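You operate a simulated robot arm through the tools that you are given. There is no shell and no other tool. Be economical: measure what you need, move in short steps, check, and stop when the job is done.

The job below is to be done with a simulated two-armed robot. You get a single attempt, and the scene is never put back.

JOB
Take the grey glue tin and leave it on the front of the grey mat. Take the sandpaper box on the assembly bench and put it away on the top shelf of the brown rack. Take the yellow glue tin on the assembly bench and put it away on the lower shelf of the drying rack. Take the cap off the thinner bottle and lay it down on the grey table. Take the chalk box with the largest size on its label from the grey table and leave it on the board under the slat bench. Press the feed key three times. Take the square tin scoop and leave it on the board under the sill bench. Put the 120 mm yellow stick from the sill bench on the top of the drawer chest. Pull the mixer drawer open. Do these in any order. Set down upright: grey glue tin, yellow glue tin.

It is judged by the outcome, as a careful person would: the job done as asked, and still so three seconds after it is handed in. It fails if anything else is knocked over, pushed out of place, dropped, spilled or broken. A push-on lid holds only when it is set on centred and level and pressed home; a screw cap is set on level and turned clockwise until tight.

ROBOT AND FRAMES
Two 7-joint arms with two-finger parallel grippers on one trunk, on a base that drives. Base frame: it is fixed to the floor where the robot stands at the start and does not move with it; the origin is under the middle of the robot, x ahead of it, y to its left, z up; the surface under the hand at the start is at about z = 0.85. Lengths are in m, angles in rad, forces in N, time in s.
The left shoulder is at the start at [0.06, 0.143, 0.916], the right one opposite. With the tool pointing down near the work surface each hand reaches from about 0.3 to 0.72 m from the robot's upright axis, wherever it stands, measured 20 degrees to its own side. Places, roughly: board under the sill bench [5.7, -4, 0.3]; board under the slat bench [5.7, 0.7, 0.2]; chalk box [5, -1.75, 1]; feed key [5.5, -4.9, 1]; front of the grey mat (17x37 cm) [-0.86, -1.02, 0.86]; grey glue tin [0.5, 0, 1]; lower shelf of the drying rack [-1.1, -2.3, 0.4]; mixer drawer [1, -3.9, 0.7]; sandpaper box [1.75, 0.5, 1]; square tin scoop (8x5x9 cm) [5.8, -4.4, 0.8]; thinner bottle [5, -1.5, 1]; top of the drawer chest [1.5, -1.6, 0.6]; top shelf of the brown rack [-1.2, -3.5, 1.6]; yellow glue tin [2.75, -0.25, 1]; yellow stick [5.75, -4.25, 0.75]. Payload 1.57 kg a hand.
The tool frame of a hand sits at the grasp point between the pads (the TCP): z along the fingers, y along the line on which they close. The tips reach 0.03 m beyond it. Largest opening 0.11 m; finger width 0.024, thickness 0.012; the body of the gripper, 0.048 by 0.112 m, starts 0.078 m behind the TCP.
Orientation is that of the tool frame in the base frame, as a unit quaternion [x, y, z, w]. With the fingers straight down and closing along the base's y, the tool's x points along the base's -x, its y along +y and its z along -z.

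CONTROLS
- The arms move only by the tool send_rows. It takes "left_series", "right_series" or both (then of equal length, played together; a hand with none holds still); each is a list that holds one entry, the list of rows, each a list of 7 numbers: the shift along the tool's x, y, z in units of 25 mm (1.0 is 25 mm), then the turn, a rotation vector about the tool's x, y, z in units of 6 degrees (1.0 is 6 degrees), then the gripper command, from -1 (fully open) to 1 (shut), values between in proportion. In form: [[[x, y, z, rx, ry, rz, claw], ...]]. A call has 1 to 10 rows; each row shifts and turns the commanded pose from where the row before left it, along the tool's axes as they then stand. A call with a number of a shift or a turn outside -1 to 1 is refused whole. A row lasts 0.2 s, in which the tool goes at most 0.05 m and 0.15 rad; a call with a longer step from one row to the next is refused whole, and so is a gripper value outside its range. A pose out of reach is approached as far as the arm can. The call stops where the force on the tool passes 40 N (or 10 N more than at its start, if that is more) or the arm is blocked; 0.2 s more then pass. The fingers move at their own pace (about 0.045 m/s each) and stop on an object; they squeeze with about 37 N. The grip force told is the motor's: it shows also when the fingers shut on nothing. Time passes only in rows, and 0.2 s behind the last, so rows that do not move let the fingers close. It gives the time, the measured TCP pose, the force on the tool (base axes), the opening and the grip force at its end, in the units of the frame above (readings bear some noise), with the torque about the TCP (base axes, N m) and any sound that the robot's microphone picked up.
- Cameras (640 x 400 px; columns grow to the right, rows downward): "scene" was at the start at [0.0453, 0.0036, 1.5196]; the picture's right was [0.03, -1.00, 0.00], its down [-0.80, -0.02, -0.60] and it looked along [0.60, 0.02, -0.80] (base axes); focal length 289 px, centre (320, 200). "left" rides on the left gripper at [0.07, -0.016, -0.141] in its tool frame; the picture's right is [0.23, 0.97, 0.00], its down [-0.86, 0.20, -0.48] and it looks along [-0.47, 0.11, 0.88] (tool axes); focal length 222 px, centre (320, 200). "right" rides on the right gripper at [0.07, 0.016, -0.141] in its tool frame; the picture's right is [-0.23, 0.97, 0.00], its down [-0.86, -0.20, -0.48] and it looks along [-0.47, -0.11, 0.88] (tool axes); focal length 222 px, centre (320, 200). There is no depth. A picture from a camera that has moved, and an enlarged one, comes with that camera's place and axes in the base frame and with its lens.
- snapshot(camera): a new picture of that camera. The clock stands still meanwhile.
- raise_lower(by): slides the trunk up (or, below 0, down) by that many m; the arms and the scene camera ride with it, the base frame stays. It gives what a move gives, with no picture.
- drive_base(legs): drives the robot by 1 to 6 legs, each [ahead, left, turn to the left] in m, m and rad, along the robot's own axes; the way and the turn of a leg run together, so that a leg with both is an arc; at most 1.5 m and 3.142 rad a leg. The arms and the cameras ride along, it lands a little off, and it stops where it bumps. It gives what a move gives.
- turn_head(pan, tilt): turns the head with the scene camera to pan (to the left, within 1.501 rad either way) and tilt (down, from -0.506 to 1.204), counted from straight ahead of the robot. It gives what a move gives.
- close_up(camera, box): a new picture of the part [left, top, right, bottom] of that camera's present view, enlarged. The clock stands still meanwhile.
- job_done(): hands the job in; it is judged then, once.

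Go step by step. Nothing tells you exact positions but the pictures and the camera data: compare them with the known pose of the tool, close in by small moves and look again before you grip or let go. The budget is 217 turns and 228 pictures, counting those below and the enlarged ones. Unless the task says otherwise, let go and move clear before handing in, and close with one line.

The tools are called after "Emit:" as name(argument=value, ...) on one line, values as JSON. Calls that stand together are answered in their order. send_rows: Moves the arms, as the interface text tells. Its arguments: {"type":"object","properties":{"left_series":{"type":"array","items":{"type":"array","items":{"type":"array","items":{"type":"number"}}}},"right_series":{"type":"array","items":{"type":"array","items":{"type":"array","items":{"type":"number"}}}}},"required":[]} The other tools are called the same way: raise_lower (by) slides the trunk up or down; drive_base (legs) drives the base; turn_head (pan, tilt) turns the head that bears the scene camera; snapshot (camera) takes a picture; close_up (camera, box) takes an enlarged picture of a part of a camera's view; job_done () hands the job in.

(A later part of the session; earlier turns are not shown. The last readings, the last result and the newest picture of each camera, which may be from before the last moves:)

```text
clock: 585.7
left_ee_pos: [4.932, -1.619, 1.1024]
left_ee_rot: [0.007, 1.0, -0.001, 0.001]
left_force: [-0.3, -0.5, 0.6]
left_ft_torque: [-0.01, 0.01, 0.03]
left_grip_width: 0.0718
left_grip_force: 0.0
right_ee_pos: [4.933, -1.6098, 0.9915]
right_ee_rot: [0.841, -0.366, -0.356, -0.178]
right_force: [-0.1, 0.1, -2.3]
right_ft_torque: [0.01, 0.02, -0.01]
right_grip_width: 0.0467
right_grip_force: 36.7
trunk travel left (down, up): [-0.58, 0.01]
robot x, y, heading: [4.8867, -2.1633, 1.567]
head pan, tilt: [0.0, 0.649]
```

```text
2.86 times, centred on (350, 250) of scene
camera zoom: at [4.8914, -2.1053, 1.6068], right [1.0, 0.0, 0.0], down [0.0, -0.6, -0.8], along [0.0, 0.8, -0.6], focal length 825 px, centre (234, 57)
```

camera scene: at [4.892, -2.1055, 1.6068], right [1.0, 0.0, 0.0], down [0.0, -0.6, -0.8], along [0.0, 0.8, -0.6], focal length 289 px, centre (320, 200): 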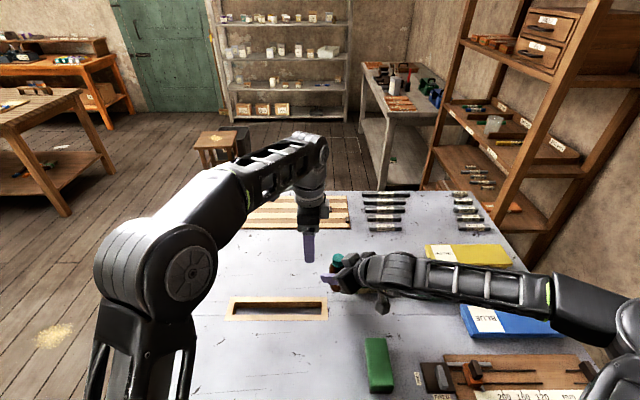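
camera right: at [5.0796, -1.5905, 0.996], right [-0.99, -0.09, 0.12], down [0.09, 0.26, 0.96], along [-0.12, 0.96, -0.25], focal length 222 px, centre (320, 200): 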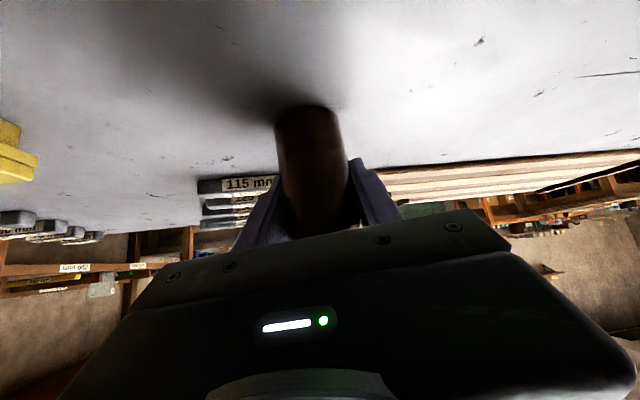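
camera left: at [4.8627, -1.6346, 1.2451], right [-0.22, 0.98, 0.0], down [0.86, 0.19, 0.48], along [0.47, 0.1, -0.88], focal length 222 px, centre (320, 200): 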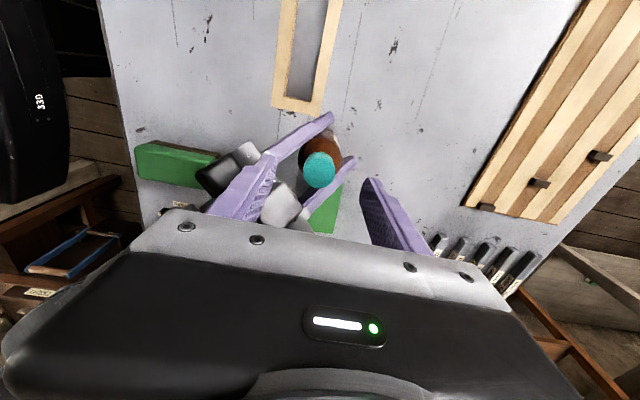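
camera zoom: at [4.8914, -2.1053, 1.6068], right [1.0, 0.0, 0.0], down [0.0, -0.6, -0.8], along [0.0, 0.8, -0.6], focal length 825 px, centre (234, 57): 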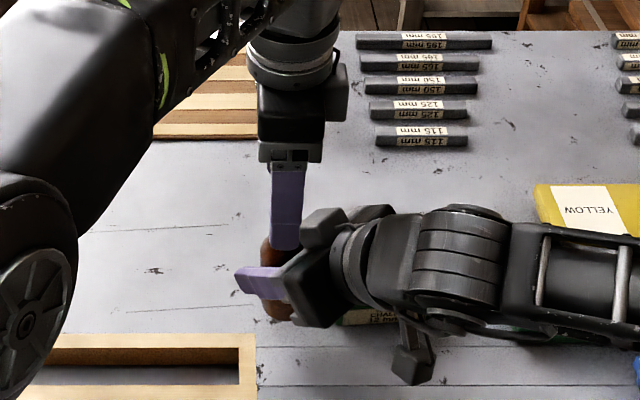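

Centred over the cap. I'll narrow the opening to 4.6 cm to clear the other gripper, lower, and grip the cap.

Emit:
send_rows(left_series=[[[0, -0.05, 0, 0, 0, 0, 0.16], [0, 0, 0, 0, 0, 0, 0.16], [0, 0, 0.5, 0, 0, 0, 0.16], [0, 0, 0.5, 0, 0, 0, 0.16], [0, 0, 0.4, 0, 0, 0, 0.16]]])

Emit:
snapshot(camera="left")

Emit:
close_up(camera="scene", box=[300, 220, 400, 300])

```text
clock: 587.1
left_ee_pos: [4.932, -1.619, 1.0683]
left_ee_rot: [0.006, 1.0, -0.004, -0.001]
left_force: [-2.7, -5.0, -0.7]
left_ft_torque: [0.02, -0.05, -0.13]
left_grip_width: 0.0514
left_grip_force: 2.9
right_ee_pos: [4.9386, -1.6115, 0.9861]
right_ee_rot: [0.841, -0.371, -0.35, -0.177]
right_force: [2.7, 5.8, -1.8]
right_ft_torque: [-0.47, 0.36, 0.15]
right_grip_width: 0.0467
right_grip_force: 36.8
trunk travel left (down, up): [-0.58, 0.01]
robot x, y, heading: [4.8934, -2.1659, 1.57]
head pan, tilt: [0.0, 0.649]
stopped in row 5 (right hand): the force on the tool passed its limit at 41 N (the readings are from after the stop); the commanded pose is now the measured one
```

```text
40 pictures are left
camera left: at [4.8623, -1.6351, 1.211], right [-0.22, 0.98, -0.01], down [0.86, 0.19, 0.48], along [0.47, 0.1, -0.88], focal length 222 px, centre (320, 200)
```

left: 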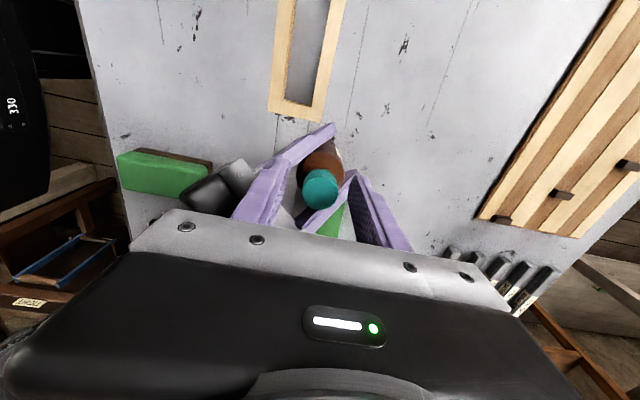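

```text
5.00 times, centred on (350, 260) of scene
camera zoom: at [4.8917, -2.1054, 1.6068], right [1.0, 0.0, 0.0], down [0.0, -0.6, -0.8], along [0.0, 0.8, -0.6], focal length 1443 px, centre (170, -100)
```

zoom: 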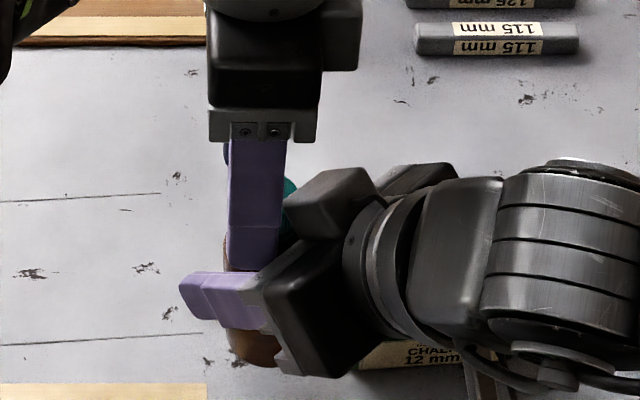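

The left finger touched the right one. I'll rise, turn the left gripper 50° so its fingers straddle clear of the right-hand fingers, and retry.

Emit:
send_rows(left_series=[[[0, 0, -0.8, 0, 0, 0, 0.1], [0, 0, -0.6, 0, 0, 0, 0], [0, 0, 0, 0, 0, 1, 0], [0, 0, 0, 0, 0, 1, 0], [0, 0, 0, 0, 0, 1, 0], [0, 0, 0, 0, 0, 1, 0], [0, 0, 0, 0, 0, 1, 0], [0, 0, 0, 0, 0, 1, 0], [0, 0, 0, 0, 0, 1, 0], [0, 0, 0, 0, 0, 1, 0]]])

Emit:
snapshot(camera="left")

```text
clock: 589.3
left_ee_pos: [4.9323, -1.6189, 1.1044]
left_ee_rot: [0.364, 0.932, 0.003, 0.001]
left_force: [-0.6, 0.1, -0.3]
left_ft_torque: [-0.02, -0.01, 0.01]
left_grip_width: 0.0549
left_grip_force: 0.2
left hand out of reach, approached as far as the arm can: row 4
right_ee_pos: [4.9378, -1.6122, 0.9862]
right_ee_rot: [0.842, -0.37, -0.35, -0.177]
right_force: [0.4, -0.1, -1.7]
right_ft_torque: [0.0, 0.0, 0.01]
right_grip_width: 0.0467
right_grip_force: 36.9
trunk travel left (down, up): [-0.58, 0.01]
robot x, y, heading: [4.8937, -2.1671, 1.575]
head pan, tilt: [0.0, 0.649]
```

```text
38 pictures are left
camera left: at [4.8696, -1.5847, 1.2459], right [0.49, 0.87, 0.0], down [0.76, -0.43, 0.48], along [0.42, -0.23, -0.88], focal length 222 px, centre (320, 200)
```

left: 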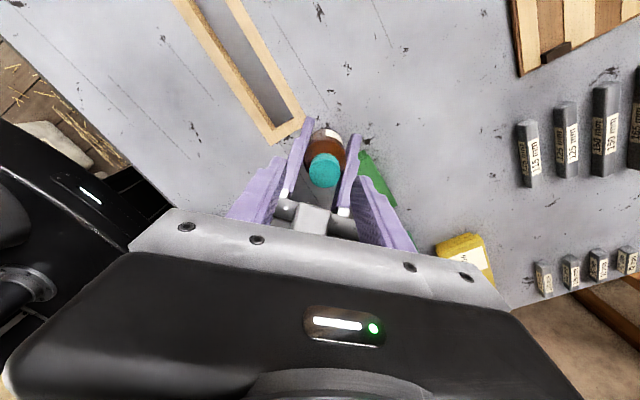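

Now the left fingers sit outside the right ones. Lowering onto the cap.

Emit:
send_rows(left_series=[[[-0.1, 0.1, 0.5, 0, 0, 0, 0.05], [0, 0, 0.5, 0, 0, 0, 0.05], [0, 0, 0.5, 0, 0, 0, 0.05], [0, 0, 0, 0, 0, 0, 0.05]]])

Emit:
snapshot(camera="left")

```text
clock: 590.3
left_ee_pos: [4.9352, -1.6196, 1.068]
left_ee_rot: [0.363, 0.932, 0.002, 0.001]
left_force: [0.1, 0.4, 0.0]
left_ft_torque: [-0.04, -0.01, -0.02]
left_grip_width: 0.0523
left_grip_force: 0.0
right_ee_pos: [4.9364, -1.6125, 0.9859]
right_ee_rot: [0.842, -0.37, -0.35, -0.177]
right_force: [0.4, 0.2, -1.8]
right_ft_torque: [0.01, 0.0, 0.01]
right_grip_width: 0.0465
right_grip_force: 36.8
trunk travel left (down, up): [-0.58, 0.01]
robot x, y, heading: [4.8913, -2.1633, 1.568]
head pan, tilt: [0.0, 0.649]
```

```text
37 pictures are left
camera left: at [4.8737, -1.5849, 1.2085], right [0.49, 0.87, 0.0], down [0.76, -0.43, 0.48], along [0.42, -0.23, -0.88], focal length 222 px, centre (320, 200)
```

left: 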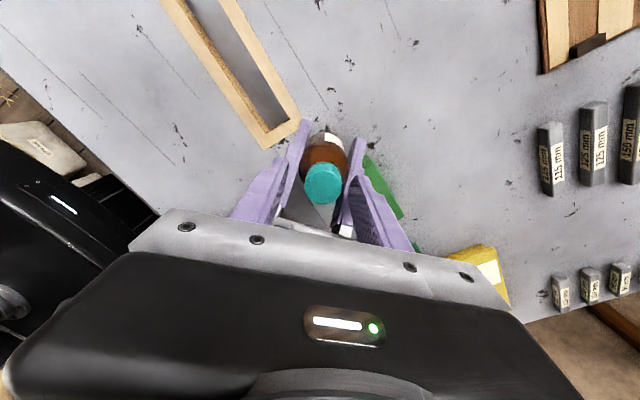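

Emit:
send_rows(left_series=[[[0, 0, 0.2, 0, 0, 0, 0.3], [0, 0, 0, 0, 0, 0, 0.6], [0, 0, 0, 0, 0, 0, 1], [0, 0, 0, 0, 0, 0, 1]]])

Emit:
send_rows(left_series=[[[0, 0, 0, 0, 0, -1, 1], [0, 0, 0, 0, 0, -1, 1], [0, 0, 0, 0, 0, -1, 1], [0, 0, 0, 0, 0, -1, 1]]])

Emit:
snapshot(camera="left")

```text
clock: 591.3
left_ee_pos: [4.9372, -1.6176, 1.0618]
left_ee_rot: [0.364, 0.932, 0.003, 0.001]
left_force: [9.2, 13.6, 1.0]
left_ft_torque: [0.46, -0.33, 0.07]
left_grip_width: 0.0275
left_grip_force: 29.1
right_ee_pos: [4.9359, -1.6142, 0.9864]
right_ee_rot: [0.842, -0.369, -0.352, -0.175]
right_force: [-8.6, -14.5, -2.5]
right_ft_torque: [0.62, -0.42, -0.08]
right_grip_width: 0.0464
right_grip_force: 36.7
trunk travel left (down, up): [-0.58, 0.01]
robot x, y, heading: [4.8913, -2.1635, 1.57]
head pan, tilt: [0.0, 0.649]
```

```text
clock: 592.3
left_ee_pos: [4.9383, -1.6202, 1.0619]
left_ee_rot: [0.161, 0.987, 0.002, 0.003]
left_force: [12.9, 12.0, 4.7]
left_ft_torque: [0.01, -1.11, -0.14]
left_grip_width: 0.0274
left_grip_force: 37.0
right_ee_pos: [4.9365, -1.6114, 0.9847]
right_ee_rot: [0.842, -0.369, -0.351, -0.175]
right_force: [-13.4, -12.0, -5.0]
right_ft_torque: [0.93, 0.09, 0.02]
right_grip_width: 0.0465
right_grip_force: 37.5
trunk travel left (down, up): [-0.58, 0.01]
robot x, y, heading: [4.8908, -2.162, 1.572]
head pan, tilt: [0.0, 0.649]
```

```text
36 pictures are left
camera left: at [4.8652, -1.6135, 1.2035], right [0.09, 1.0, 0.0], down [0.87, -0.09, 0.48], along [0.48, -0.04, -0.88], focal length 222 px, centre (320, 200)
```

left: 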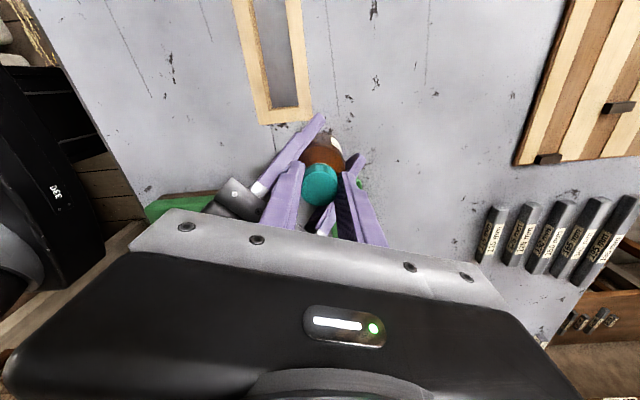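

The cap is turning and pushing up. Continuing counter-clockwise with a slight upward ease.

Emit:
send_rows(left_series=[[[0, 0, -0.02, 0, 0, -1, 1], [0, 0, -0.02, 0, 0, -1, 1], [0, 0, -0.02, 0, 0, -1, 1], [0, 0, -0.02, 0, 0, -1, 1], [0, 0, -0.02, 0, 0, -1, 1], [0, 0, -0.02, 0, 0, -1, 1], [0, 0, -0.02, 0, 0, -1, 1], [0, 0, -0.02, 0, 0, -1, 1], [0, 0, -0.02, 0, 0, -1, 1], [0, 0, -0.02, 0, 0, -1, 1]]])

Emit:
send_rows(left_series=[[[0, 0, -0.02, 0, 0, -1, 1], [0, 0, -0.02, 0, 0, -1, 1], [0, 0, -0.02, 0, 0, -1, 1], [0, 0, -0.02, 0, 0, -1, 1], [0, 0, -0.02, 0, 0, -1, 1], [0, 0, -0.02, 0, 0, -1, 1], [0, 0, -0.02, 0, 0, -1, 1], [0, 0, -0.02, 0, 0, -1, 1], [0, 0, -0.02, 0, 0, -1, 1], [0, 0, -0.02, 0, 0, -1, 1]]])

Emit:
snapshot(camera="left")

```text
clock: 593.7
left_ee_pos: [4.9287, -1.6193, 1.0612]
left_ee_rot: [-0.119, 0.993, -0.003, -0.008]
left_force: [-4.0, 2.0, 0.2]
left_ft_torque: [-0.03, 0.2, -0.05]
left_grip_width: 0.023
left_grip_force: 35.8
right_ee_pos: [4.9444, -1.6072, 0.9852]
right_ee_rot: [0.84, -0.377, -0.346, -0.18]
right_force: [3.2, -2.3, -1.6]
right_ft_torque: [0.15, 0.13, 0.1]
right_grip_width: 0.0463
right_grip_force: 37.3
trunk travel left (down, up): [-0.58, 0.01]
robot x, y, heading: [4.8888, -2.1624, 1.574]
head pan, tilt: [0.0, 0.649]
stopped in row 6 (left hand): the force on the tool passed its limit at 43 N (the readings are from after the stop); the commanded pose is now the measured one
```

```text
clock: 595.9
left_ee_pos: [4.9303, -1.6218, 1.0664]
left_ee_rot: [-0.6, 0.8, -0.002, -0.011]
left_force: [-18.8, -28.2, 0.6]
left_ft_torque: [-0.63, 0.35, -0.22]
left_grip_width: 0.0
left_grip_force: 21.3
right_ee_pos: [4.9454, -1.6055, 0.987]
right_ee_rot: [0.839, -0.378, -0.347, -0.181]
right_force: [17.5, 29.0, -3.7]
right_ft_torque: [-1.66, 1.05, 0.11]
right_grip_width: 0.0487
right_grip_force: 36.8
trunk travel left (down, up): [-0.58, 0.01]
robot x, y, heading: [4.8881, -2.1602, 1.571]
head pan, tilt: [0.0, 0.649]
```

```text
35 pictures are left
camera left: at [4.9284, -1.6925, 1.2095], right [-1.0, 0.06, 0.01], down [0.06, 0.89, 0.46], along [0.01, 0.46, -0.89], focal length 222 px, centre (320, 200)
```

left: 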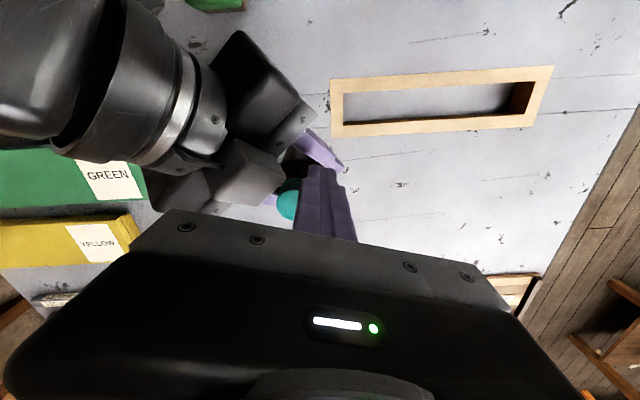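

The left grip slipped off the cap sideways. Raising the left hand straight up to relieve it and checking the bottle.

Emit:
send_rows(left_series=[[[0, 0, -0.6, 0, 0, 0, 0.9], [0, 0, -0.8, 0, 0, 0, 0.9], [0, 0, -0.6, 0, 0, 0, 0.9], [0, 0, 0, 0, 0, 1, 0.5], [0, 0, 0, 0, 0, 1, 0.2], [0, 0, 0, 0, 0, 1, 0], [0, 0, 0, 0, 0, 1, 0]]])

Emit:
snapshot(camera="left")

Emit:
close_up(camera="scene", box=[280, 190, 420, 310])

```text
clock: 597.5
left_ee_pos: [4.9302, -1.6163, 1.0994]
left_ee_rot: [-0.42, 0.907, 0.001, -0.005]
left_force: [-2.4, 28.2, -0.4]
left_ft_torque: [0.69, 0.08, 0.43]
left_grip_width: 0.0376
left_grip_force: 0.0
left hand out of reach, approached as far as the arm can: row 2, 3
right_ee_pos: [4.944, -1.6079, 0.9841]
right_ee_rot: [0.84, -0.377, -0.346, -0.18]
right_force: [3.6, -27.8, -2.2]
right_ft_torque: [2.45, 0.25, 0.0]
right_grip_width: 0.0461
right_grip_force: 36.4
trunk travel left (down, up): [-0.58, 0.01]
robot x, y, heading: [4.8917, -2.1668, 1.569]
head pan, tilt: [0.0, 0.649]
```

```text
34 pictures are left
camera left: at [4.8984, -1.682, 1.2416], right [-0.89, 0.46, 0.01], down [0.41, 0.78, 0.47], along [0.21, 0.42, -0.88], focal length 222 px, centre (320, 200)
```

left: 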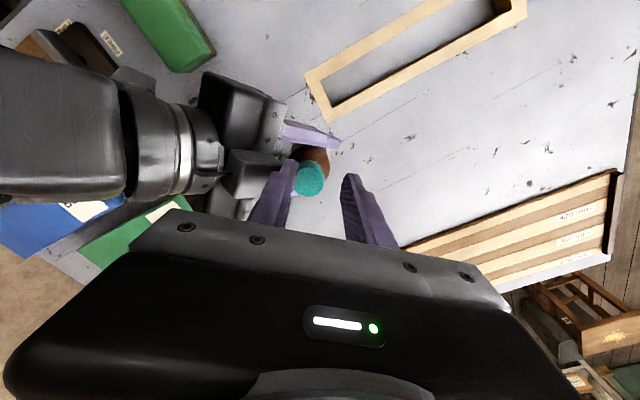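

```text
3.33 times, centred on (350, 250) of scene
camera zoom: at [4.8917, -2.1055, 1.6068], right [1.0, 0.0, 0.0], down [0.0, -0.6, -0.8], along [0.0, 0.8, -0.6], focal length 962 px, centre (220, 33)
```

zoom: 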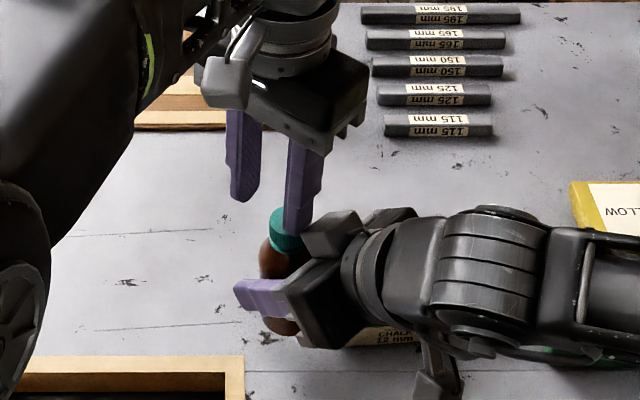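

The bottle is still upright in the right hand and the cap is on. For more clearance I'll move the left hand aside, back up 11 cm, set the bottle on a clear spot of the table and regrip it lower.

Emit:
send_rows(left_series=[[[0, 0.4, 0, 0, 0, 0, 0], [0.65, 0.76, 0, 0, 0, 0.9, 0], [0.65, 0.76, 0, 0, 0, 0.9, 0], [0.75, 0.6, 0, 0, 0, 0.9, 0], [0.8, 0.5, 0, 0, 0, 0.9, 0], [0.85, 0.4, 0, 0, 0, 0.9, 0], [0, 0, 0, 0, 0, 1, 0], [0, 0, 0, 0, 0, 1, 0], [0, 0, 0, 0, 0, 1, 0], [0, 0, 0, 0, 0, 1, 0]]])

Emit:
drive_base(legs=[[-0.11, 0, 0]])

Emit:
snapshot(camera="scene")

```text
clock: 599.7
left_ee_pos: [4.8091, -1.6194, 1.1003]
left_ee_rot: [0.014, 1.0, -0.004, -0.005]
left_force: [0.2, 0.6, -0.9]
left_ft_torque: [0.01, 0.01, 0.01]
left_grip_width: 0.055
left_grip_force: 0.1
left hand out of reach, approached as far as the arm can: row 1
right_ee_pos: [4.9441, -1.6074, 0.9864]
right_ee_rot: [0.84, -0.377, -0.346, -0.18]
right_force: [0.1, 1.0, -1.5]
right_ft_torque: [-0.02, 0.0, -0.01]
right_grip_width: 0.046
right_grip_force: 36.7
trunk travel left (down, up): [-0.58, 0.01]
robot x, y, heading: [4.8882, -2.165, 1.571]
head pan, tilt: [0.0, 0.649]
```

```text
clock: 600.9
left_ee_pos: [4.8096, -1.7311, 1.101]
left_ee_rot: [0.012, 1.0, -0.003, -0.006]
left_force: [0.1, -1.1, 1.0]
left_ft_torque: [0.05, -0.03, 0.0]
left_grip_width: 0.0552
left_grip_force: 0.0
right_ee_pos: [4.9433, -1.7181, 0.9867]
right_ee_rot: [0.84, -0.377, -0.347, -0.18]
right_force: [0.0, -0.9, -1.7]
right_ft_torque: [0.05, -0.02, -0.01]
right_grip_width: 0.0457
right_grip_force: 36.8
trunk travel left (down, up): [-0.58, 0.01]
robot x, y, heading: [4.8896, -2.2737, 1.568]
head pan, tilt: [0.0, 0.649]
```

```text
32 pictures are left
camera scene: at [4.8914, -2.2175, 1.6068], right [1.0, 0.0, 0.0], down [0.0, -0.6, -0.8], along [0.0, 0.8, -0.6], focal length 289 px, centre (320, 200)
```

scene: 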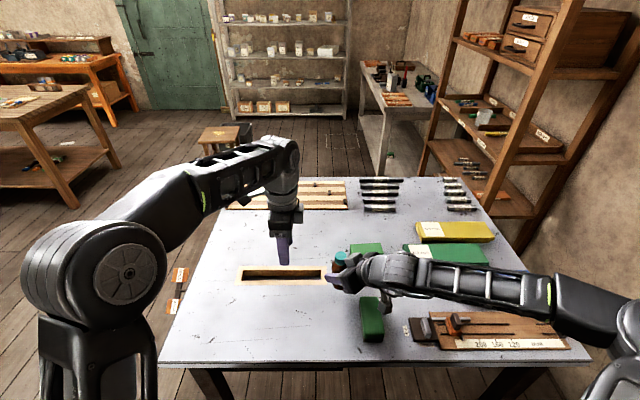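

The spot below is clear. Lowering the bottle to the table.

Emit:
send_rows(right_series=[[[0.36, 0, 0.35, 0, 0, 0, 1], [0.36, 0, 0.35, 0, 0, 0, 1], [0.2, 0, 0.19, 0, 0, 0, 1], [0, 0, 0, 0, 0, 0, 1]]])

Emit:
send_rows(right_series=[[[0.1, 0, 0.1, 0, 0, 0, 1], [0.1, 0, 0.1, 0, 0, 0, 1], [0, 0, 0, 0, 0, 0, 1]]])

Emit:
close_up(camera="scene", box=[280, 230, 400, 330])

```text
clock: 601.9
left_ee_pos: [4.8094, -1.7284, 1.1012]
left_ee_rot: [0.013, 1.0, -0.005, -0.006]
left_force: [0.0, -0.3, 0.4]
left_ft_torque: [-0.01, -0.02, -0.05]
left_grip_width: 0.0551
left_grip_force: 0.1
right_ee_pos: [4.946, -1.7161, 0.9529]
right_ee_rot: [0.84, -0.377, -0.347, -0.18]
right_force: [0.0, -0.1, -1.5]
right_ft_torque: [0.01, 0.04, -0.01]
right_grip_width: 0.0459
right_grip_force: 37.1
trunk travel left (down, up): [-0.58, 0.01]
robot x, y, heading: [4.8907, -2.2772, 1.566]
head pan, tilt: [0.0, 0.649]
```

```text
clock: 602.6
left_ee_pos: [4.809, -1.729, 1.1011]
left_ee_rot: [0.013, 1.0, -0.003, -0.007]
left_force: [-0.2, 0.6, -0.2]
left_ft_torque: [0.02, 0.02, 0.02]
left_grip_width: 0.0549
left_grip_force: 0.1
right_ee_pos: [4.9456, -1.7157, 0.9478]
right_ee_rot: [0.84, -0.376, -0.348, -0.181]
right_force: [0.4, 1.8, 9.9]
right_ft_torque: [-0.1, 0.21, -0.01]
right_grip_width: 0.046
right_grip_force: 37.3
trunk travel left (down, up): [-0.58, 0.01]
robot x, y, heading: [4.8921, -2.2723, 1.57]
head pan, tilt: [0.0, 0.649]
```

```text
4.00 times, centred on (340, 280) of scene
camera zoom: at [4.8914, -2.2164, 1.607], right [1.0, 0.0, 0.0], down [0.0, -0.6, -0.8], along [0.0, 0.8, -0.6], focal length 1155 px, centre (240, -120)
```

zoom: 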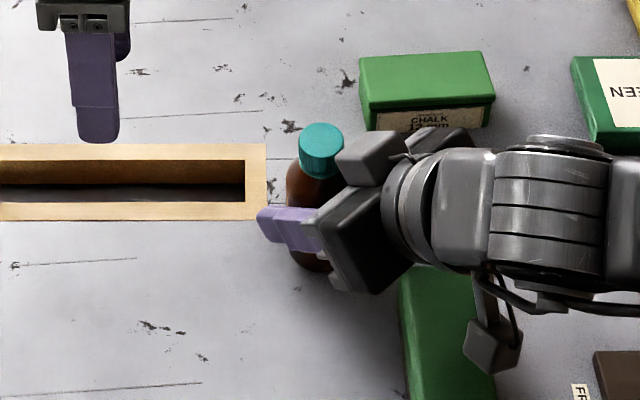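

The bottle stands on the table, held by the right hand. I'll regrip 1 cm lower with the right, and bring the left over the cap at about (4.944, -1.713).

Emit:
send_rows(right_series=[[[0, 0, 0, 0, 0, 0, 0.2], [0, 0, 0, 0, 0, 0, -0.05], [0.15, 0, 0.14, 0, 0, 0, -0.05], [0.15, 0, 0.14, 0, 0, 0, -0.05], [0, 0, 0, 0, 0, 0, 0.5], [0, 0, 0, 0, 0, 0, 1], [0, 0, 0, 0, 0, 0, 1], [0, 0, 0, 0, 0, 0, 1]]], left_series=[[[0, 0, 0, 0, 0, 0, 0], [0, 0, 0, 0, 0, 0, 0], [-0.9, 0.107, 0, 0, 0, 0, 0], [-0.9, 0.107, 0, 0, 0, 0, 0], [-0.9, 0.107, 0, 0, 0, 0, 0], [-0.9, 0.107, 0, 0, 0, 0, 0], [-0.9, 0.107, 0, 0, 0, 0, 0], [-0.9, 0.107, 0, 0, 0, 0, 0]]])

Emit:
send_rows(left_series=[[[0, 0, 0.3, 0, 0, 1, 0], [0, 0, 0.3, 0, 0, 1, 0], [0, 0, 0.2, 0, 0, 1, 0], [0, 0, 0, 0, 0, 1, 0], [0, 0, 0, 0, 0, 1, 0], [0, 0, 0, 0, 0, 1, 0], [0, 0, 0, 0, 0, 1, 0], [0, 0, 0, 0, 0, 0, 0]]])

Emit:
close_up(camera="left", box=[220, 110, 420, 250])

```text
clock: 604.5
left_ee_pos: [4.9116, -1.7205, 1.099]
left_ee_rot: [0.012, 1.0, -0.003, -0.005]
left_force: [0.1, 0.2, 0.1]
left_ft_torque: [0.03, 0.01, 0.01]
left_grip_width: 0.055
left_grip_force: 0.0
left hand out of reach, approached as far as the arm can: row 7, 8
right_ee_pos: [4.9459, -1.7165, 0.9372]
right_ee_rot: [0.84, -0.376, -0.348, -0.179]
right_force: [-0.7, -0.4, 0.2]
right_ft_torque: [-0.02, 0.09, -0.01]
right_grip_width: 0.0461
right_grip_force: 37.2
trunk travel left (down, up): [-0.58, 0.01]
robot x, y, heading: [4.8922, -2.2746, 1.567]
head pan, tilt: [0.0, 0.649]
```

```text
clock: 606.2
left_ee_pos: [4.9102, -1.7208, 1.0786]
left_ee_rot: [0.371, 0.929, -0.006, -0.004]
left_force: [-0.1, 0.8, -0.2]
left_ft_torque: [-0.01, -0.03, 0.04]
left_grip_width: 0.0549
left_grip_force: 0.1
right_ee_pos: [4.9465, -1.7161, 0.9367]
right_ee_rot: [0.84, -0.377, -0.347, -0.18]
right_force: [0.5, 0.3, 1.3]
right_ft_torque: [-0.04, 0.06, 0.0]
right_grip_width: 0.0462
right_grip_force: 37.0
trunk travel left (down, up): [-0.58, 0.01]
robot x, y, heading: [4.8865, -2.273, 1.566]
head pan, tilt: [0.0, 0.649]
```

```text
2.86 times, centred on (320, 180) of left
camera zoom: at [4.8505, -1.6835, 1.2216], right [0.5, 0.86, -0.01], down [0.76, -0.44, 0.47], along [0.4, -0.25, -0.88], focal length 635 px, centre (320, 257)
```

zoom: 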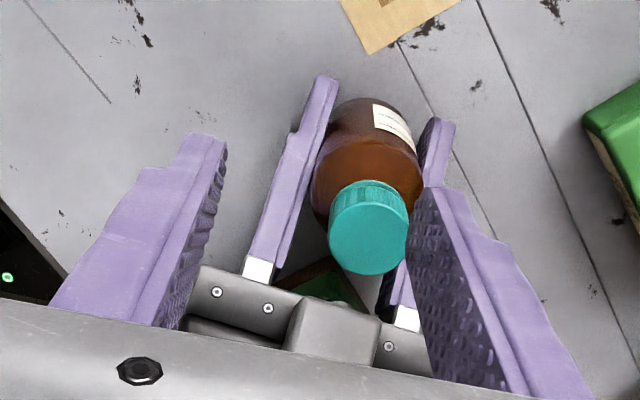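

Emit:
send_rows(left_series=[[[-0.44, 0.5, 0.2, 0, 0, 0, 0], [-0.44, 0.5, 0.2, 0, 0, 0, 0], [0, 0, 0, 0, 0, 0, 0]]])

Emit:
close_up(camera="left", box=[220, 110, 420, 250])

```text
clock: 607.0
left_ee_pos: [4.9435, -1.7173, 1.0685]
left_ee_rot: [0.37, 0.929, -0.006, -0.004]
left_force: [-0.4, 0.1, 0.4]
left_ft_torque: [0.02, -0.02, 0.02]
left_grip_width: 0.0552
left_grip_force: 0.1
right_ee_pos: [4.9456, -1.7164, 0.9364]
right_ee_rot: [0.84, -0.377, -0.346, -0.181]
right_force: [0.1, -0.2, 1.9]
right_ft_torque: [-0.08, 0.05, 0.0]
right_grip_width: 0.046
right_grip_force: 36.6
trunk travel left (down, up): [-0.58, 0.01]
robot x, y, heading: [4.8902, -2.2749, 1.562]
head pan, tilt: [0.0, 0.649]
```

```text
2.86 times, centred on (320, 180) of left
camera zoom: at [4.8837, -1.681, 1.2108], right [0.5, 0.86, -0.01], down [0.76, -0.44, 0.47], along [0.4, -0.25, -0.88], focal length 635 px, centre (320, 257)
```

zoom: 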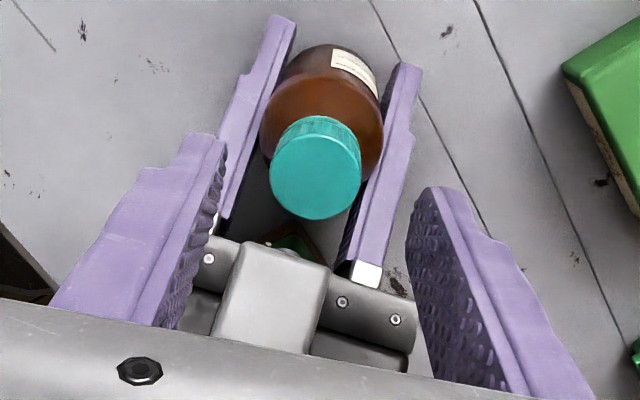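

Cap is well centred now; small correction, lower, and close on it.

Emit:
send_rows(left_series=[[[-0.12, -0.1, 0.5, 0, 0, 0, 0], [0, 0, 0.5, 0, 0, 0, 0], [0, 0, 0.4, 0, 0, 0, 0.1], [0, 0, 0, 0, 0, 0, 0.5], [0, 0, 0, 0, 0, 0, 1], [0, 0, 0, 0, 0, 0, 1]]])

Emit:
send_rows(left_series=[[[0, 0, 0, 0, 0, -1, 1], [0, 0, 0, 0, 0, -1, 1], [0, 0, 0, 0, 0, -1, 1], [0, 0, -0.01, 0, 0, -1, 1], [0, 0, -0.01, 0, 0, -1, 1]]])

Emit:
close_up(camera="left", box=[220, 110, 420, 250])

```text
clock: 608.5
left_ee_pos: [4.9432, -1.7201, 1.034]
left_ee_rot: [0.37, 0.929, -0.004, -0.002]
left_force: [5.3, 9.8, -1.0]
left_ft_torque: [0.41, -0.24, 0.01]
left_grip_width: 0.0277
left_grip_force: 26.9
right_ee_pos: [4.9454, -1.7168, 0.9368]
right_ee_rot: [0.84, -0.376, -0.347, -0.179]
right_force: [-6.3, -8.9, 1.7]
right_ft_torque: [0.56, -0.26, 0.01]
right_grip_width: 0.0462
right_grip_force: 36.6
trunk travel left (down, up): [-0.58, 0.01]
robot x, y, heading: [4.8907, -2.2712, 1.57]
head pan, tilt: [0.0, 0.649]
```

```text
clock: 609.6
left_ee_pos: [4.9442, -1.721, 1.0338]
left_ee_rot: [0.116, 0.993, -0.004, -0.005]
left_force: [8.7, 11.9, 1.1]
left_ft_torque: [0.19, -1.21, 0.0]
left_grip_width: 0.0273
left_grip_force: 37.3
right_ee_pos: [4.945, -1.7152, 0.9364]
right_ee_rot: [0.84, -0.377, -0.347, -0.179]
right_force: [-9.1, -13.0, -0.5]
right_ft_torque: [0.83, 0.41, -0.01]
right_grip_width: 0.0458
right_grip_force: 37.1
trunk travel left (down, up): [-0.58, 0.01]
robot x, y, heading: [4.8884, -2.2702, 1.559]
head pan, tilt: [0.0, 0.649]
```

```text
2.86 times, centred on (320, 180) of left
camera zoom: at [4.8742, -1.7207, 1.1765], right [0.0, 1.0, -0.01], down [0.88, 0.0, 0.47], along [0.47, -0.01, -0.88], focal length 635 px, centre (320, 257)
```

zoom: 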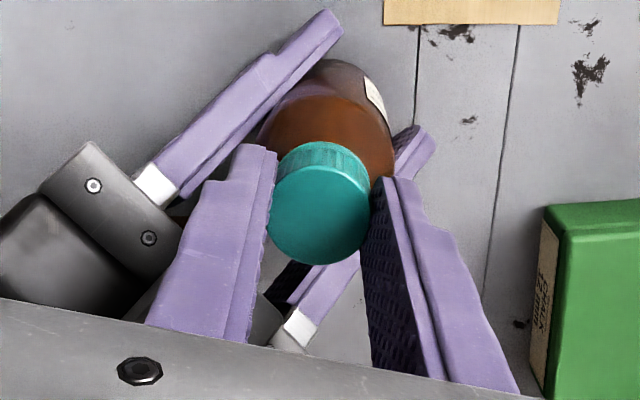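

Turning with the cap gripped; continuing counter-clockwise in 30° strokes.

Emit:
send_rows(left_series=[[[0, 0.04, -0.01, 0, 0, -1, 1], [0, 0, -0.01, 0, 0, -1, 1], [0, 0, -0.01, 0, 0, -1, 1], [0, 0, -0.01, 0, 0, -1, 1], [0, 0, -0.01, 0, 0, -1, 1]]])

Emit:
close_up(camera="left", box=[220, 110, 420, 250])

```text
clock: 610.9
left_ee_pos: [4.9425, -1.7216, 1.0347]
left_ee_rot: [-0.147, 0.989, -0.004, -0.007]
left_force: [-5.6, 1.3, -1.8]
left_ft_torque: [0.02, -0.61, -0.38]
left_grip_width: 0.0273
left_grip_force: 37.1
right_ee_pos: [4.9469, -1.7165, 0.9369]
right_ee_rot: [0.84, -0.378, -0.346, -0.181]
right_force: [4.4, -1.2, 5.1]
right_ft_torque: [0.0, 1.3, 0.36]
right_grip_width: 0.0459
right_grip_force: 37.1
trunk travel left (down, up): [-0.58, 0.01]
robot x, y, heading: [4.8855, -2.2721, 1.568]
head pan, tilt: [0.0, 0.649]
```

```text
2.86 times, centred on (320, 180) of left
camera zoom: at [4.8828, -1.7556, 1.1777], right [-0.5, 0.87, 0.0], down [0.77, 0.44, 0.46], along [0.4, 0.23, -0.89], focal length 635 px, centre (320, 257)
```

zoom: 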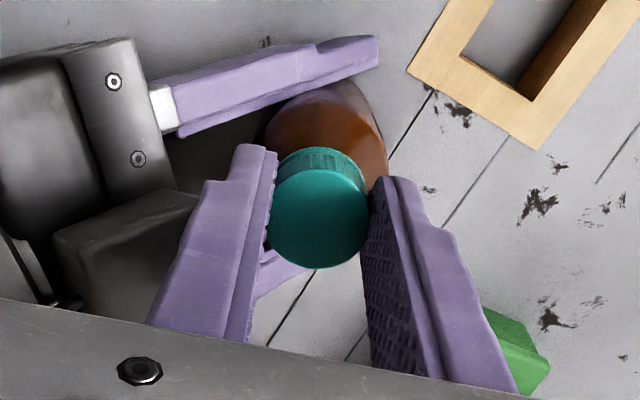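

Emit:
send_rows(left_series=[[[0, 0, -0.01, 0, 0, -1, 1], [0, 0, -0.01, 0, 0, -1, 1], [0, 0, -0.01, 0, 0, -1, 1], [0, 0, -0.01, 0, 0, -1, 1], [0, 0, -0.01, 0, 0, -1, 1], [0, 0, -0.01, 0, 0, -1, 1]]])

Emit:
send_rows(left_series=[[[0, 0, -0.01, 0, 0, -1, 1], [0, 0, -0.01, 0, 0, -1, 1], [0, 0, -0.01, 0, 0, -1, 1], [0, 0, -0.01, 0, 0, -1, 1], [0, 0, -0.01, 0, 0, -1, 1], [0, 0, -0.01, 0, 0, -1, 1]]])

Emit:
close_up(camera="left", box=[220, 110, 420, 250])

```text
clock: 612.2
left_ee_pos: [4.944, -1.7215, 1.0348]
left_ee_rot: [-0.443, 0.897, -0.001, -0.009]
left_force: [-14.1, -11.2, -3.5]
left_ft_torque: [-1.01, -0.12, -0.52]
left_grip_width: 0.027
left_grip_force: 36.8
right_ee_pos: [4.9475, -1.7152, 0.936]
right_ee_rot: [0.839, -0.377, -0.347, -0.18]
right_force: [14.7, 10.2, 2.4]
right_ft_torque: [-0.12, 1.57, 0.53]
right_grip_width: 0.0461
right_grip_force: 36.9
trunk travel left (down, up): [-0.58, 0.01]
robot x, y, heading: [4.8883, -2.2739, 1.57]
head pan, tilt: [0.0, 0.649]
```

```text
clock: 613.6
left_ee_pos: [4.9439, -1.7216, 1.0373]
left_ee_rot: [-0.699, 0.715, 0.001, -0.008]
left_force: [-13.5, -11.1, -5.7]
left_ft_torque: [-1.16, 0.16, 0.0]
left_grip_width: 0.0276
left_grip_force: 37.2
right_ee_pos: [4.9464, -1.7161, 0.9363]
right_ee_rot: [0.839, -0.378, -0.347, -0.18]
right_force: [12.8, 10.1, 4.6]
right_ft_torque: [0.08, 1.14, 0.03]
right_grip_width: 0.0461
right_grip_force: 36.9
trunk travel left (down, up): [-0.58, 0.01]
robot x, y, heading: [4.8879, -2.2739, 1.566]
head pan, tilt: [0.0, 0.649]
```

```text
2.86 times, centred on (320, 180) of left
camera zoom: at [4.9609, -1.7902, 1.1796], right [-0.98, -0.21, 0.01], down [-0.17, 0.86, 0.47], along [-0.11, 0.46, -0.88], focal length 635 px, centre (320, 257)
```

zoom: 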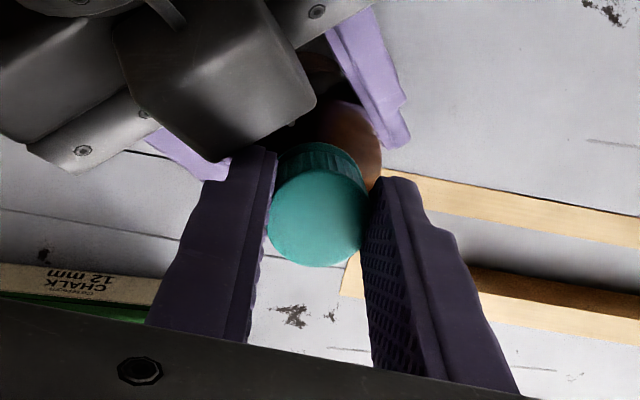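

Turned about 130° and the thread torque has dropped. Testing a gentle upward pull.

Emit:
send_rows(left_series=[[[0, 0, -0.06, 0, 0, 0, 1], [0, 0, -0.06, 0, 0, 0, 1], [0, 0, 0, 0, 0, 0, 1]]])

Emit:
close_up(camera="left", box=[220, 110, 420, 250])

```text
clock: 614.5
left_ee_pos: [4.9434, -1.7216, 1.0385]
left_ee_rot: [-0.698, 0.716, 0.001, -0.009]
left_force: [-10.3, -9.1, -20.5]
left_ft_torque: [-0.89, 0.01, 0.02]
left_grip_width: 0.0274
left_grip_force: 36.8
right_ee_pos: [4.9449, -1.7152, 0.9387]
right_ee_rot: [0.84, -0.376, -0.348, -0.18]
right_force: [9.5, 8.5, 18.7]
right_ft_torque: [-0.07, 1.04, 0.04]
right_grip_width: 0.0461
right_grip_force: 37.0
trunk travel left (down, up): [-0.58, 0.01]
robot x, y, heading: [4.8918, -2.2709, 1.566]
head pan, tilt: [0.0, 0.649]
```

```text
2.86 times, centred on (320, 180) of left
camera zoom: at [4.9604, -1.7899, 1.1816], right [-0.98, -0.2, 0.02], down [-0.17, 0.86, 0.47], along [-0.11, 0.46, -0.88], focal length 635 px, centre (320, 257)
```

zoom: 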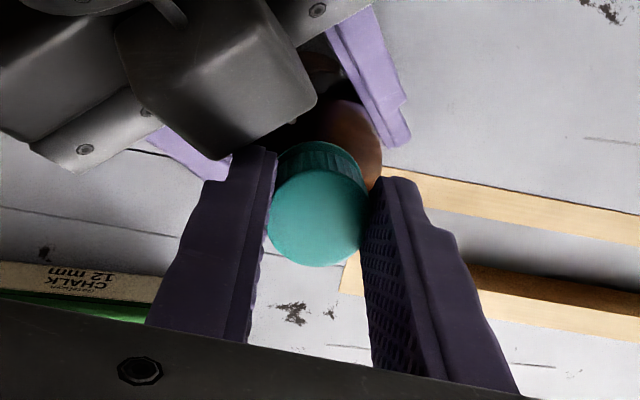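

Still threaded; the wrist has plenty of range left, so continuing counter-clockwise.

Emit:
send_rows(left_series=[[[0, 0, 0.06, 0, 0, -1, 1], [0, 0, 0, 0, 0, -1, 1], [0, 0, -0.01, 0, 0, -1, 1], [0, 0, -0.01, 0, 0, -1, 1], [0, 0, -0.01, 0, 0, -1, 1], [0, 0, -0.01, 0, 0, -1, 1]]])

Emit:
send_rows(left_series=[[[0, 0, -0.01, 0, 0, -1, 1], [0, 0, -0.01, 0, 0, -1, 1], [0, 0, -0.01, 0, 0, -1, 1], [0, 0, -0.01, 0, 0, -1, 1], [0, 0, -0.01, 0, 0, -1, 1], [0, 0, -0.01, 0, 0, -1, 1]]])

Emit:
close_up(camera="left", box=[220, 110, 420, 250])

```text
clock: 615.9
left_ee_pos: [4.9455, -1.7212, 1.0401]
left_ee_rot: [0.886, -0.464, -0.002, 0.006]
left_force: [2.4, -10.2, -19.3]
left_ft_torque: [-0.8, -0.78, 0.0]
left_grip_width: 0.0274
left_grip_force: 38.2
right_ee_pos: [4.9454, -1.7161, 0.9376]
right_ee_rot: [0.84, -0.375, -0.348, -0.179]
right_force: [-3.9, 9.1, 18.5]
right_ft_torque: [-0.19, 0.43, -0.02]
right_grip_width: 0.046
right_grip_force: 37.0
trunk travel left (down, up): [-0.58, 0.01]
robot x, y, heading: [4.8907, -2.2739, 1.572]
head pan, tilt: [0.0, 0.649]
```

```text
clock: 617.2
left_ee_pos: [4.9448, -1.7191, 1.0426]
left_ee_rot: [0.986, -0.168, -0.004, 0.003]
left_force: [7.0, -2.0, 4.2]
left_ft_torque: [-0.03, -0.24, -0.05]
left_grip_width: 0.0274
left_grip_force: 36.9
right_ee_pos: [4.9459, -1.7178, 0.9363]
right_ee_rot: [0.84, -0.377, -0.346, -0.179]
right_force: [-5.8, -0.7, -2.2]
right_ft_torque: [-0.13, -0.47, 0.03]
right_grip_width: 0.0458
right_grip_force: 37.4
trunk travel left (down, up): [-0.58, 0.01]
robot x, y, heading: [4.8881, -2.2748, 1.57]
head pan, tilt: [0.0, 0.649]
```

```text
2.86 times, centred on (320, 180) of left
camera zoom: at [5.0173, -1.7276, 1.1835], right [-0.11, -0.99, 0.0], down [-0.87, 0.1, 0.49], along [-0.48, 0.05, -0.87], focal length 635 px, centre (320, 257)
```

zoom: 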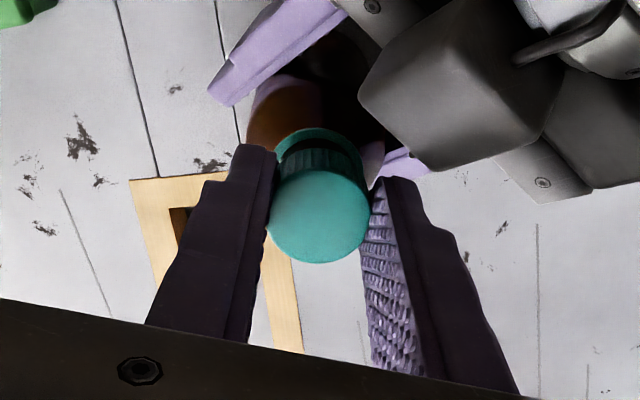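

The cap looks separated and the pull force has vanished. Lifting the left hand.

Emit:
send_rows(left_series=[[[0, 0, -0.3, 0, 0, 0, 1], [0, 0, -0.5, 0, 0, 0, 1], [0, 0, -0.8, 0, 0, 0, 1], [0, 0, 0, 0, 0, 0, 1]]])

Emit:
close_up(camera="left", box=[220, 110, 420, 250])

```text
clock: 618.2
left_ee_pos: [4.9437, -1.72, 1.0814]
left_ee_rot: [0.985, -0.17, -0.006, 0.005]
left_force: [1.1, -0.1, -0.4]
left_ft_torque: [-0.03, 0.01, -0.01]
left_grip_width: 0.0273
left_grip_force: 37.1
right_ee_pos: [4.9461, -1.7159, 0.9366]
right_ee_rot: [0.839, -0.378, -0.347, -0.18]
right_force: [0.0, -0.2, -1.7]
right_ft_torque: [-0.03, 0.02, -0.01]
right_grip_width: 0.0461
right_grip_force: 36.9
trunk travel left (down, up): [-0.58, 0.01]
robot x, y, heading: [4.8902, -2.2713, 1.57]
head pan, tilt: [0.0, 0.649]
```

```text
2.86 times, centred on (320, 180) of left
camera zoom: at [5.0171, -1.727, 1.2221], right [-0.11, -0.99, 0.01], down [-0.87, 0.1, 0.49], along [-0.49, 0.04, -0.87], focal length 635 px, centre (320, 257)
```

zoom: 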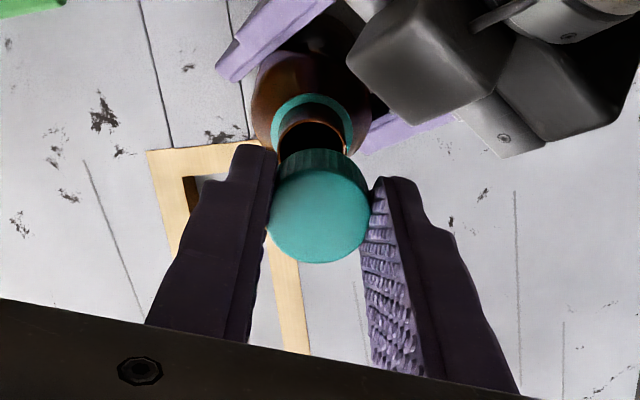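

The cap is off. Laying it on the clear front-left part of the table.

Emit:
send_rows(left_series=[[[-0.86, 0.66, 0, 0, 0, 0, 1], [-0.86, 0.66, 0, 0, 0, 0, 1], [-0.86, 0.66, 0, 0, 0, 0, 1], [-0.86, 0.66, 0, 0, 0, 0, 1], [-0.86, 0.66, 0, 0, 0, 0, 1], [-0.86, 0.66, 0, 0, 0, 0, 1]]])

Emit:
send_rows(left_series=[[[0, 0, 0.9, 0, 0, 0, 1], [0, 0, 0.9, 0, 0, 0, 1], [0, 0, 0.9, 0, 0, 0, 1], [0, 0, 0.9, 0, 0, 0, 1], [0, 0, 0.9, 0, 0, 0, 1], [0, 0, 0.7, 0, 0, 0, 1], [0, 0, 0, 0, 0, 0, 1]]])

Emit:
snapshot(camera="scene")

```text
clock: 619.6
left_ee_pos: [4.7897, -1.7705, 1.0822]
left_ee_rot: [0.986, -0.168, -0.005, 0.004]
left_force: [0.6, 0.1, 0.1]
left_ft_torque: [-0.01, 0.0, -0.01]
left_grip_width: 0.0272
left_grip_force: 36.9
right_ee_pos: [4.9452, -1.7159, 0.9374]
right_ee_rot: [0.84, -0.377, -0.346, -0.18]
right_force: [-1.0, 1.1, -1.3]
right_ft_torque: [-0.03, -0.01, 0.01]
right_grip_width: 0.046
right_grip_force: 37.0
trunk travel left (down, up): [-0.58, 0.01]
robot x, y, heading: [4.89, -2.2756, 1.565]
head pan, tilt: [0.0, 0.649]
```

```text
clock: 621.2
left_ee_pos: [4.788, -1.771, 0.9526]
left_ee_rot: [0.986, -0.168, -0.005, 0.005]
left_force: [0.2, -0.1, 0.7]
left_ft_torque: [-0.02, 0.0, 0.0]
left_grip_width: 0.0273
left_grip_force: 37.0
right_ee_pos: [4.9458, -1.7162, 0.9363]
right_ee_rot: [0.839, -0.377, -0.347, -0.181]
right_force: [-0.3, 0.9, -2.6]
right_ft_torque: [-0.02, 0.0, 0.05]
right_grip_width: 0.046
right_grip_force: 37.2
trunk travel left (down, up): [-0.58, 0.01]
robot x, y, heading: [4.8918, -2.2733, 1.571]
head pan, tilt: [0.0, 0.649]
```

```text
22 pictures are left
camera scene: at [4.8913, -2.2156, 1.6068], right [1.0, 0.0, 0.0], down [0.0, -0.6, -0.8], along [0.0, 0.8, -0.6], focal length 289 px, centre (320, 200)
```

scene: 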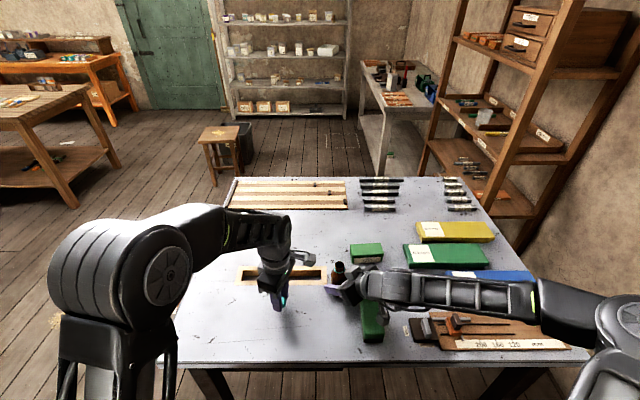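

Lowering the cap the last couple of centimetres until it touches.

Emit:
send_rows(left_series=[[[0, 0, 0.2, 0, 0, 0, 1], [0, 0, 0.2, 0, 0, 0, 1], [0, 0, 0.15, 0, 0, 0, 1], [0, 0, 0, 0, 0, 0, 1]]])

Emit:
send_rows(left_series=[[[0, 0, 0.12, 0, 0, 0, 1], [0, 0, 0.12, 0, 0, 0, 1], [0, 0, 0.12, 0, 0, 0, 1]]])

Emit:
close_up(camera="left", box=[220, 110, 420, 250])

```text
clock: 622.2
left_ee_pos: [4.7888, -1.7706, 0.9385]
left_ee_rot: [0.986, -0.169, -0.004, 0.005]
left_force: [-1.1, -0.1, 0.2]
left_ft_torque: [-0.01, 0.01, 0.02]
left_grip_width: 0.0274
left_grip_force: 36.8
right_ee_pos: [4.9467, -1.7156, 0.9364]
right_ee_rot: [0.84, -0.377, -0.347, -0.18]
right_force: [0.2, -0.4, -1.9]
right_ft_torque: [-0.01, -0.03, 0.01]
right_grip_width: 0.0458
right_grip_force: 36.9
trunk travel left (down, up): [-0.58, 0.01]
robot x, y, heading: [4.8879, -2.2729, 1.564]
head pan, tilt: [0.0, 0.649]
```

```text
clock: 623.0
left_ee_pos: [4.788, -1.7711, 0.9318]
left_ee_rot: [0.986, -0.168, -0.004, 0.002]
left_force: [-2.3, -1.6, 24.4]
left_ft_torque: [0.01, 0.35, 0.04]
left_grip_width: 0.0272
left_grip_force: 36.8
right_ee_pos: [4.9464, -1.7176, 0.9367]
right_ee_rot: [0.84, -0.377, -0.347, -0.18]
right_force: [-0.4, 1.3, -2.4]
right_ft_torque: [0.03, -0.02, 0.01]
right_grip_width: 0.0463
right_grip_force: 37.1
trunk travel left (down, up): [-0.58, 0.01]
robot x, y, heading: [4.8909, -2.2729, 1.566]
head pan, tilt: [0.0, 0.649]
```

```text
2.86 times, centred on (320, 180) of left
camera zoom: at [4.861, -1.7796, 1.0739], right [-0.11, -0.99, 0.0], down [-0.87, 0.1, 0.49], along [-0.49, 0.05, -0.87], focal length 635 px, centre (320, 257)
```

zoom: 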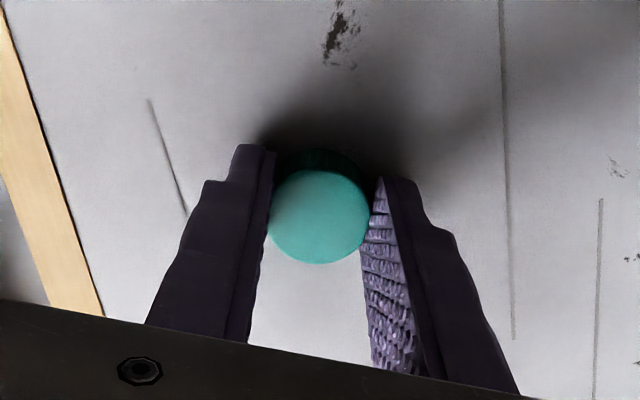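

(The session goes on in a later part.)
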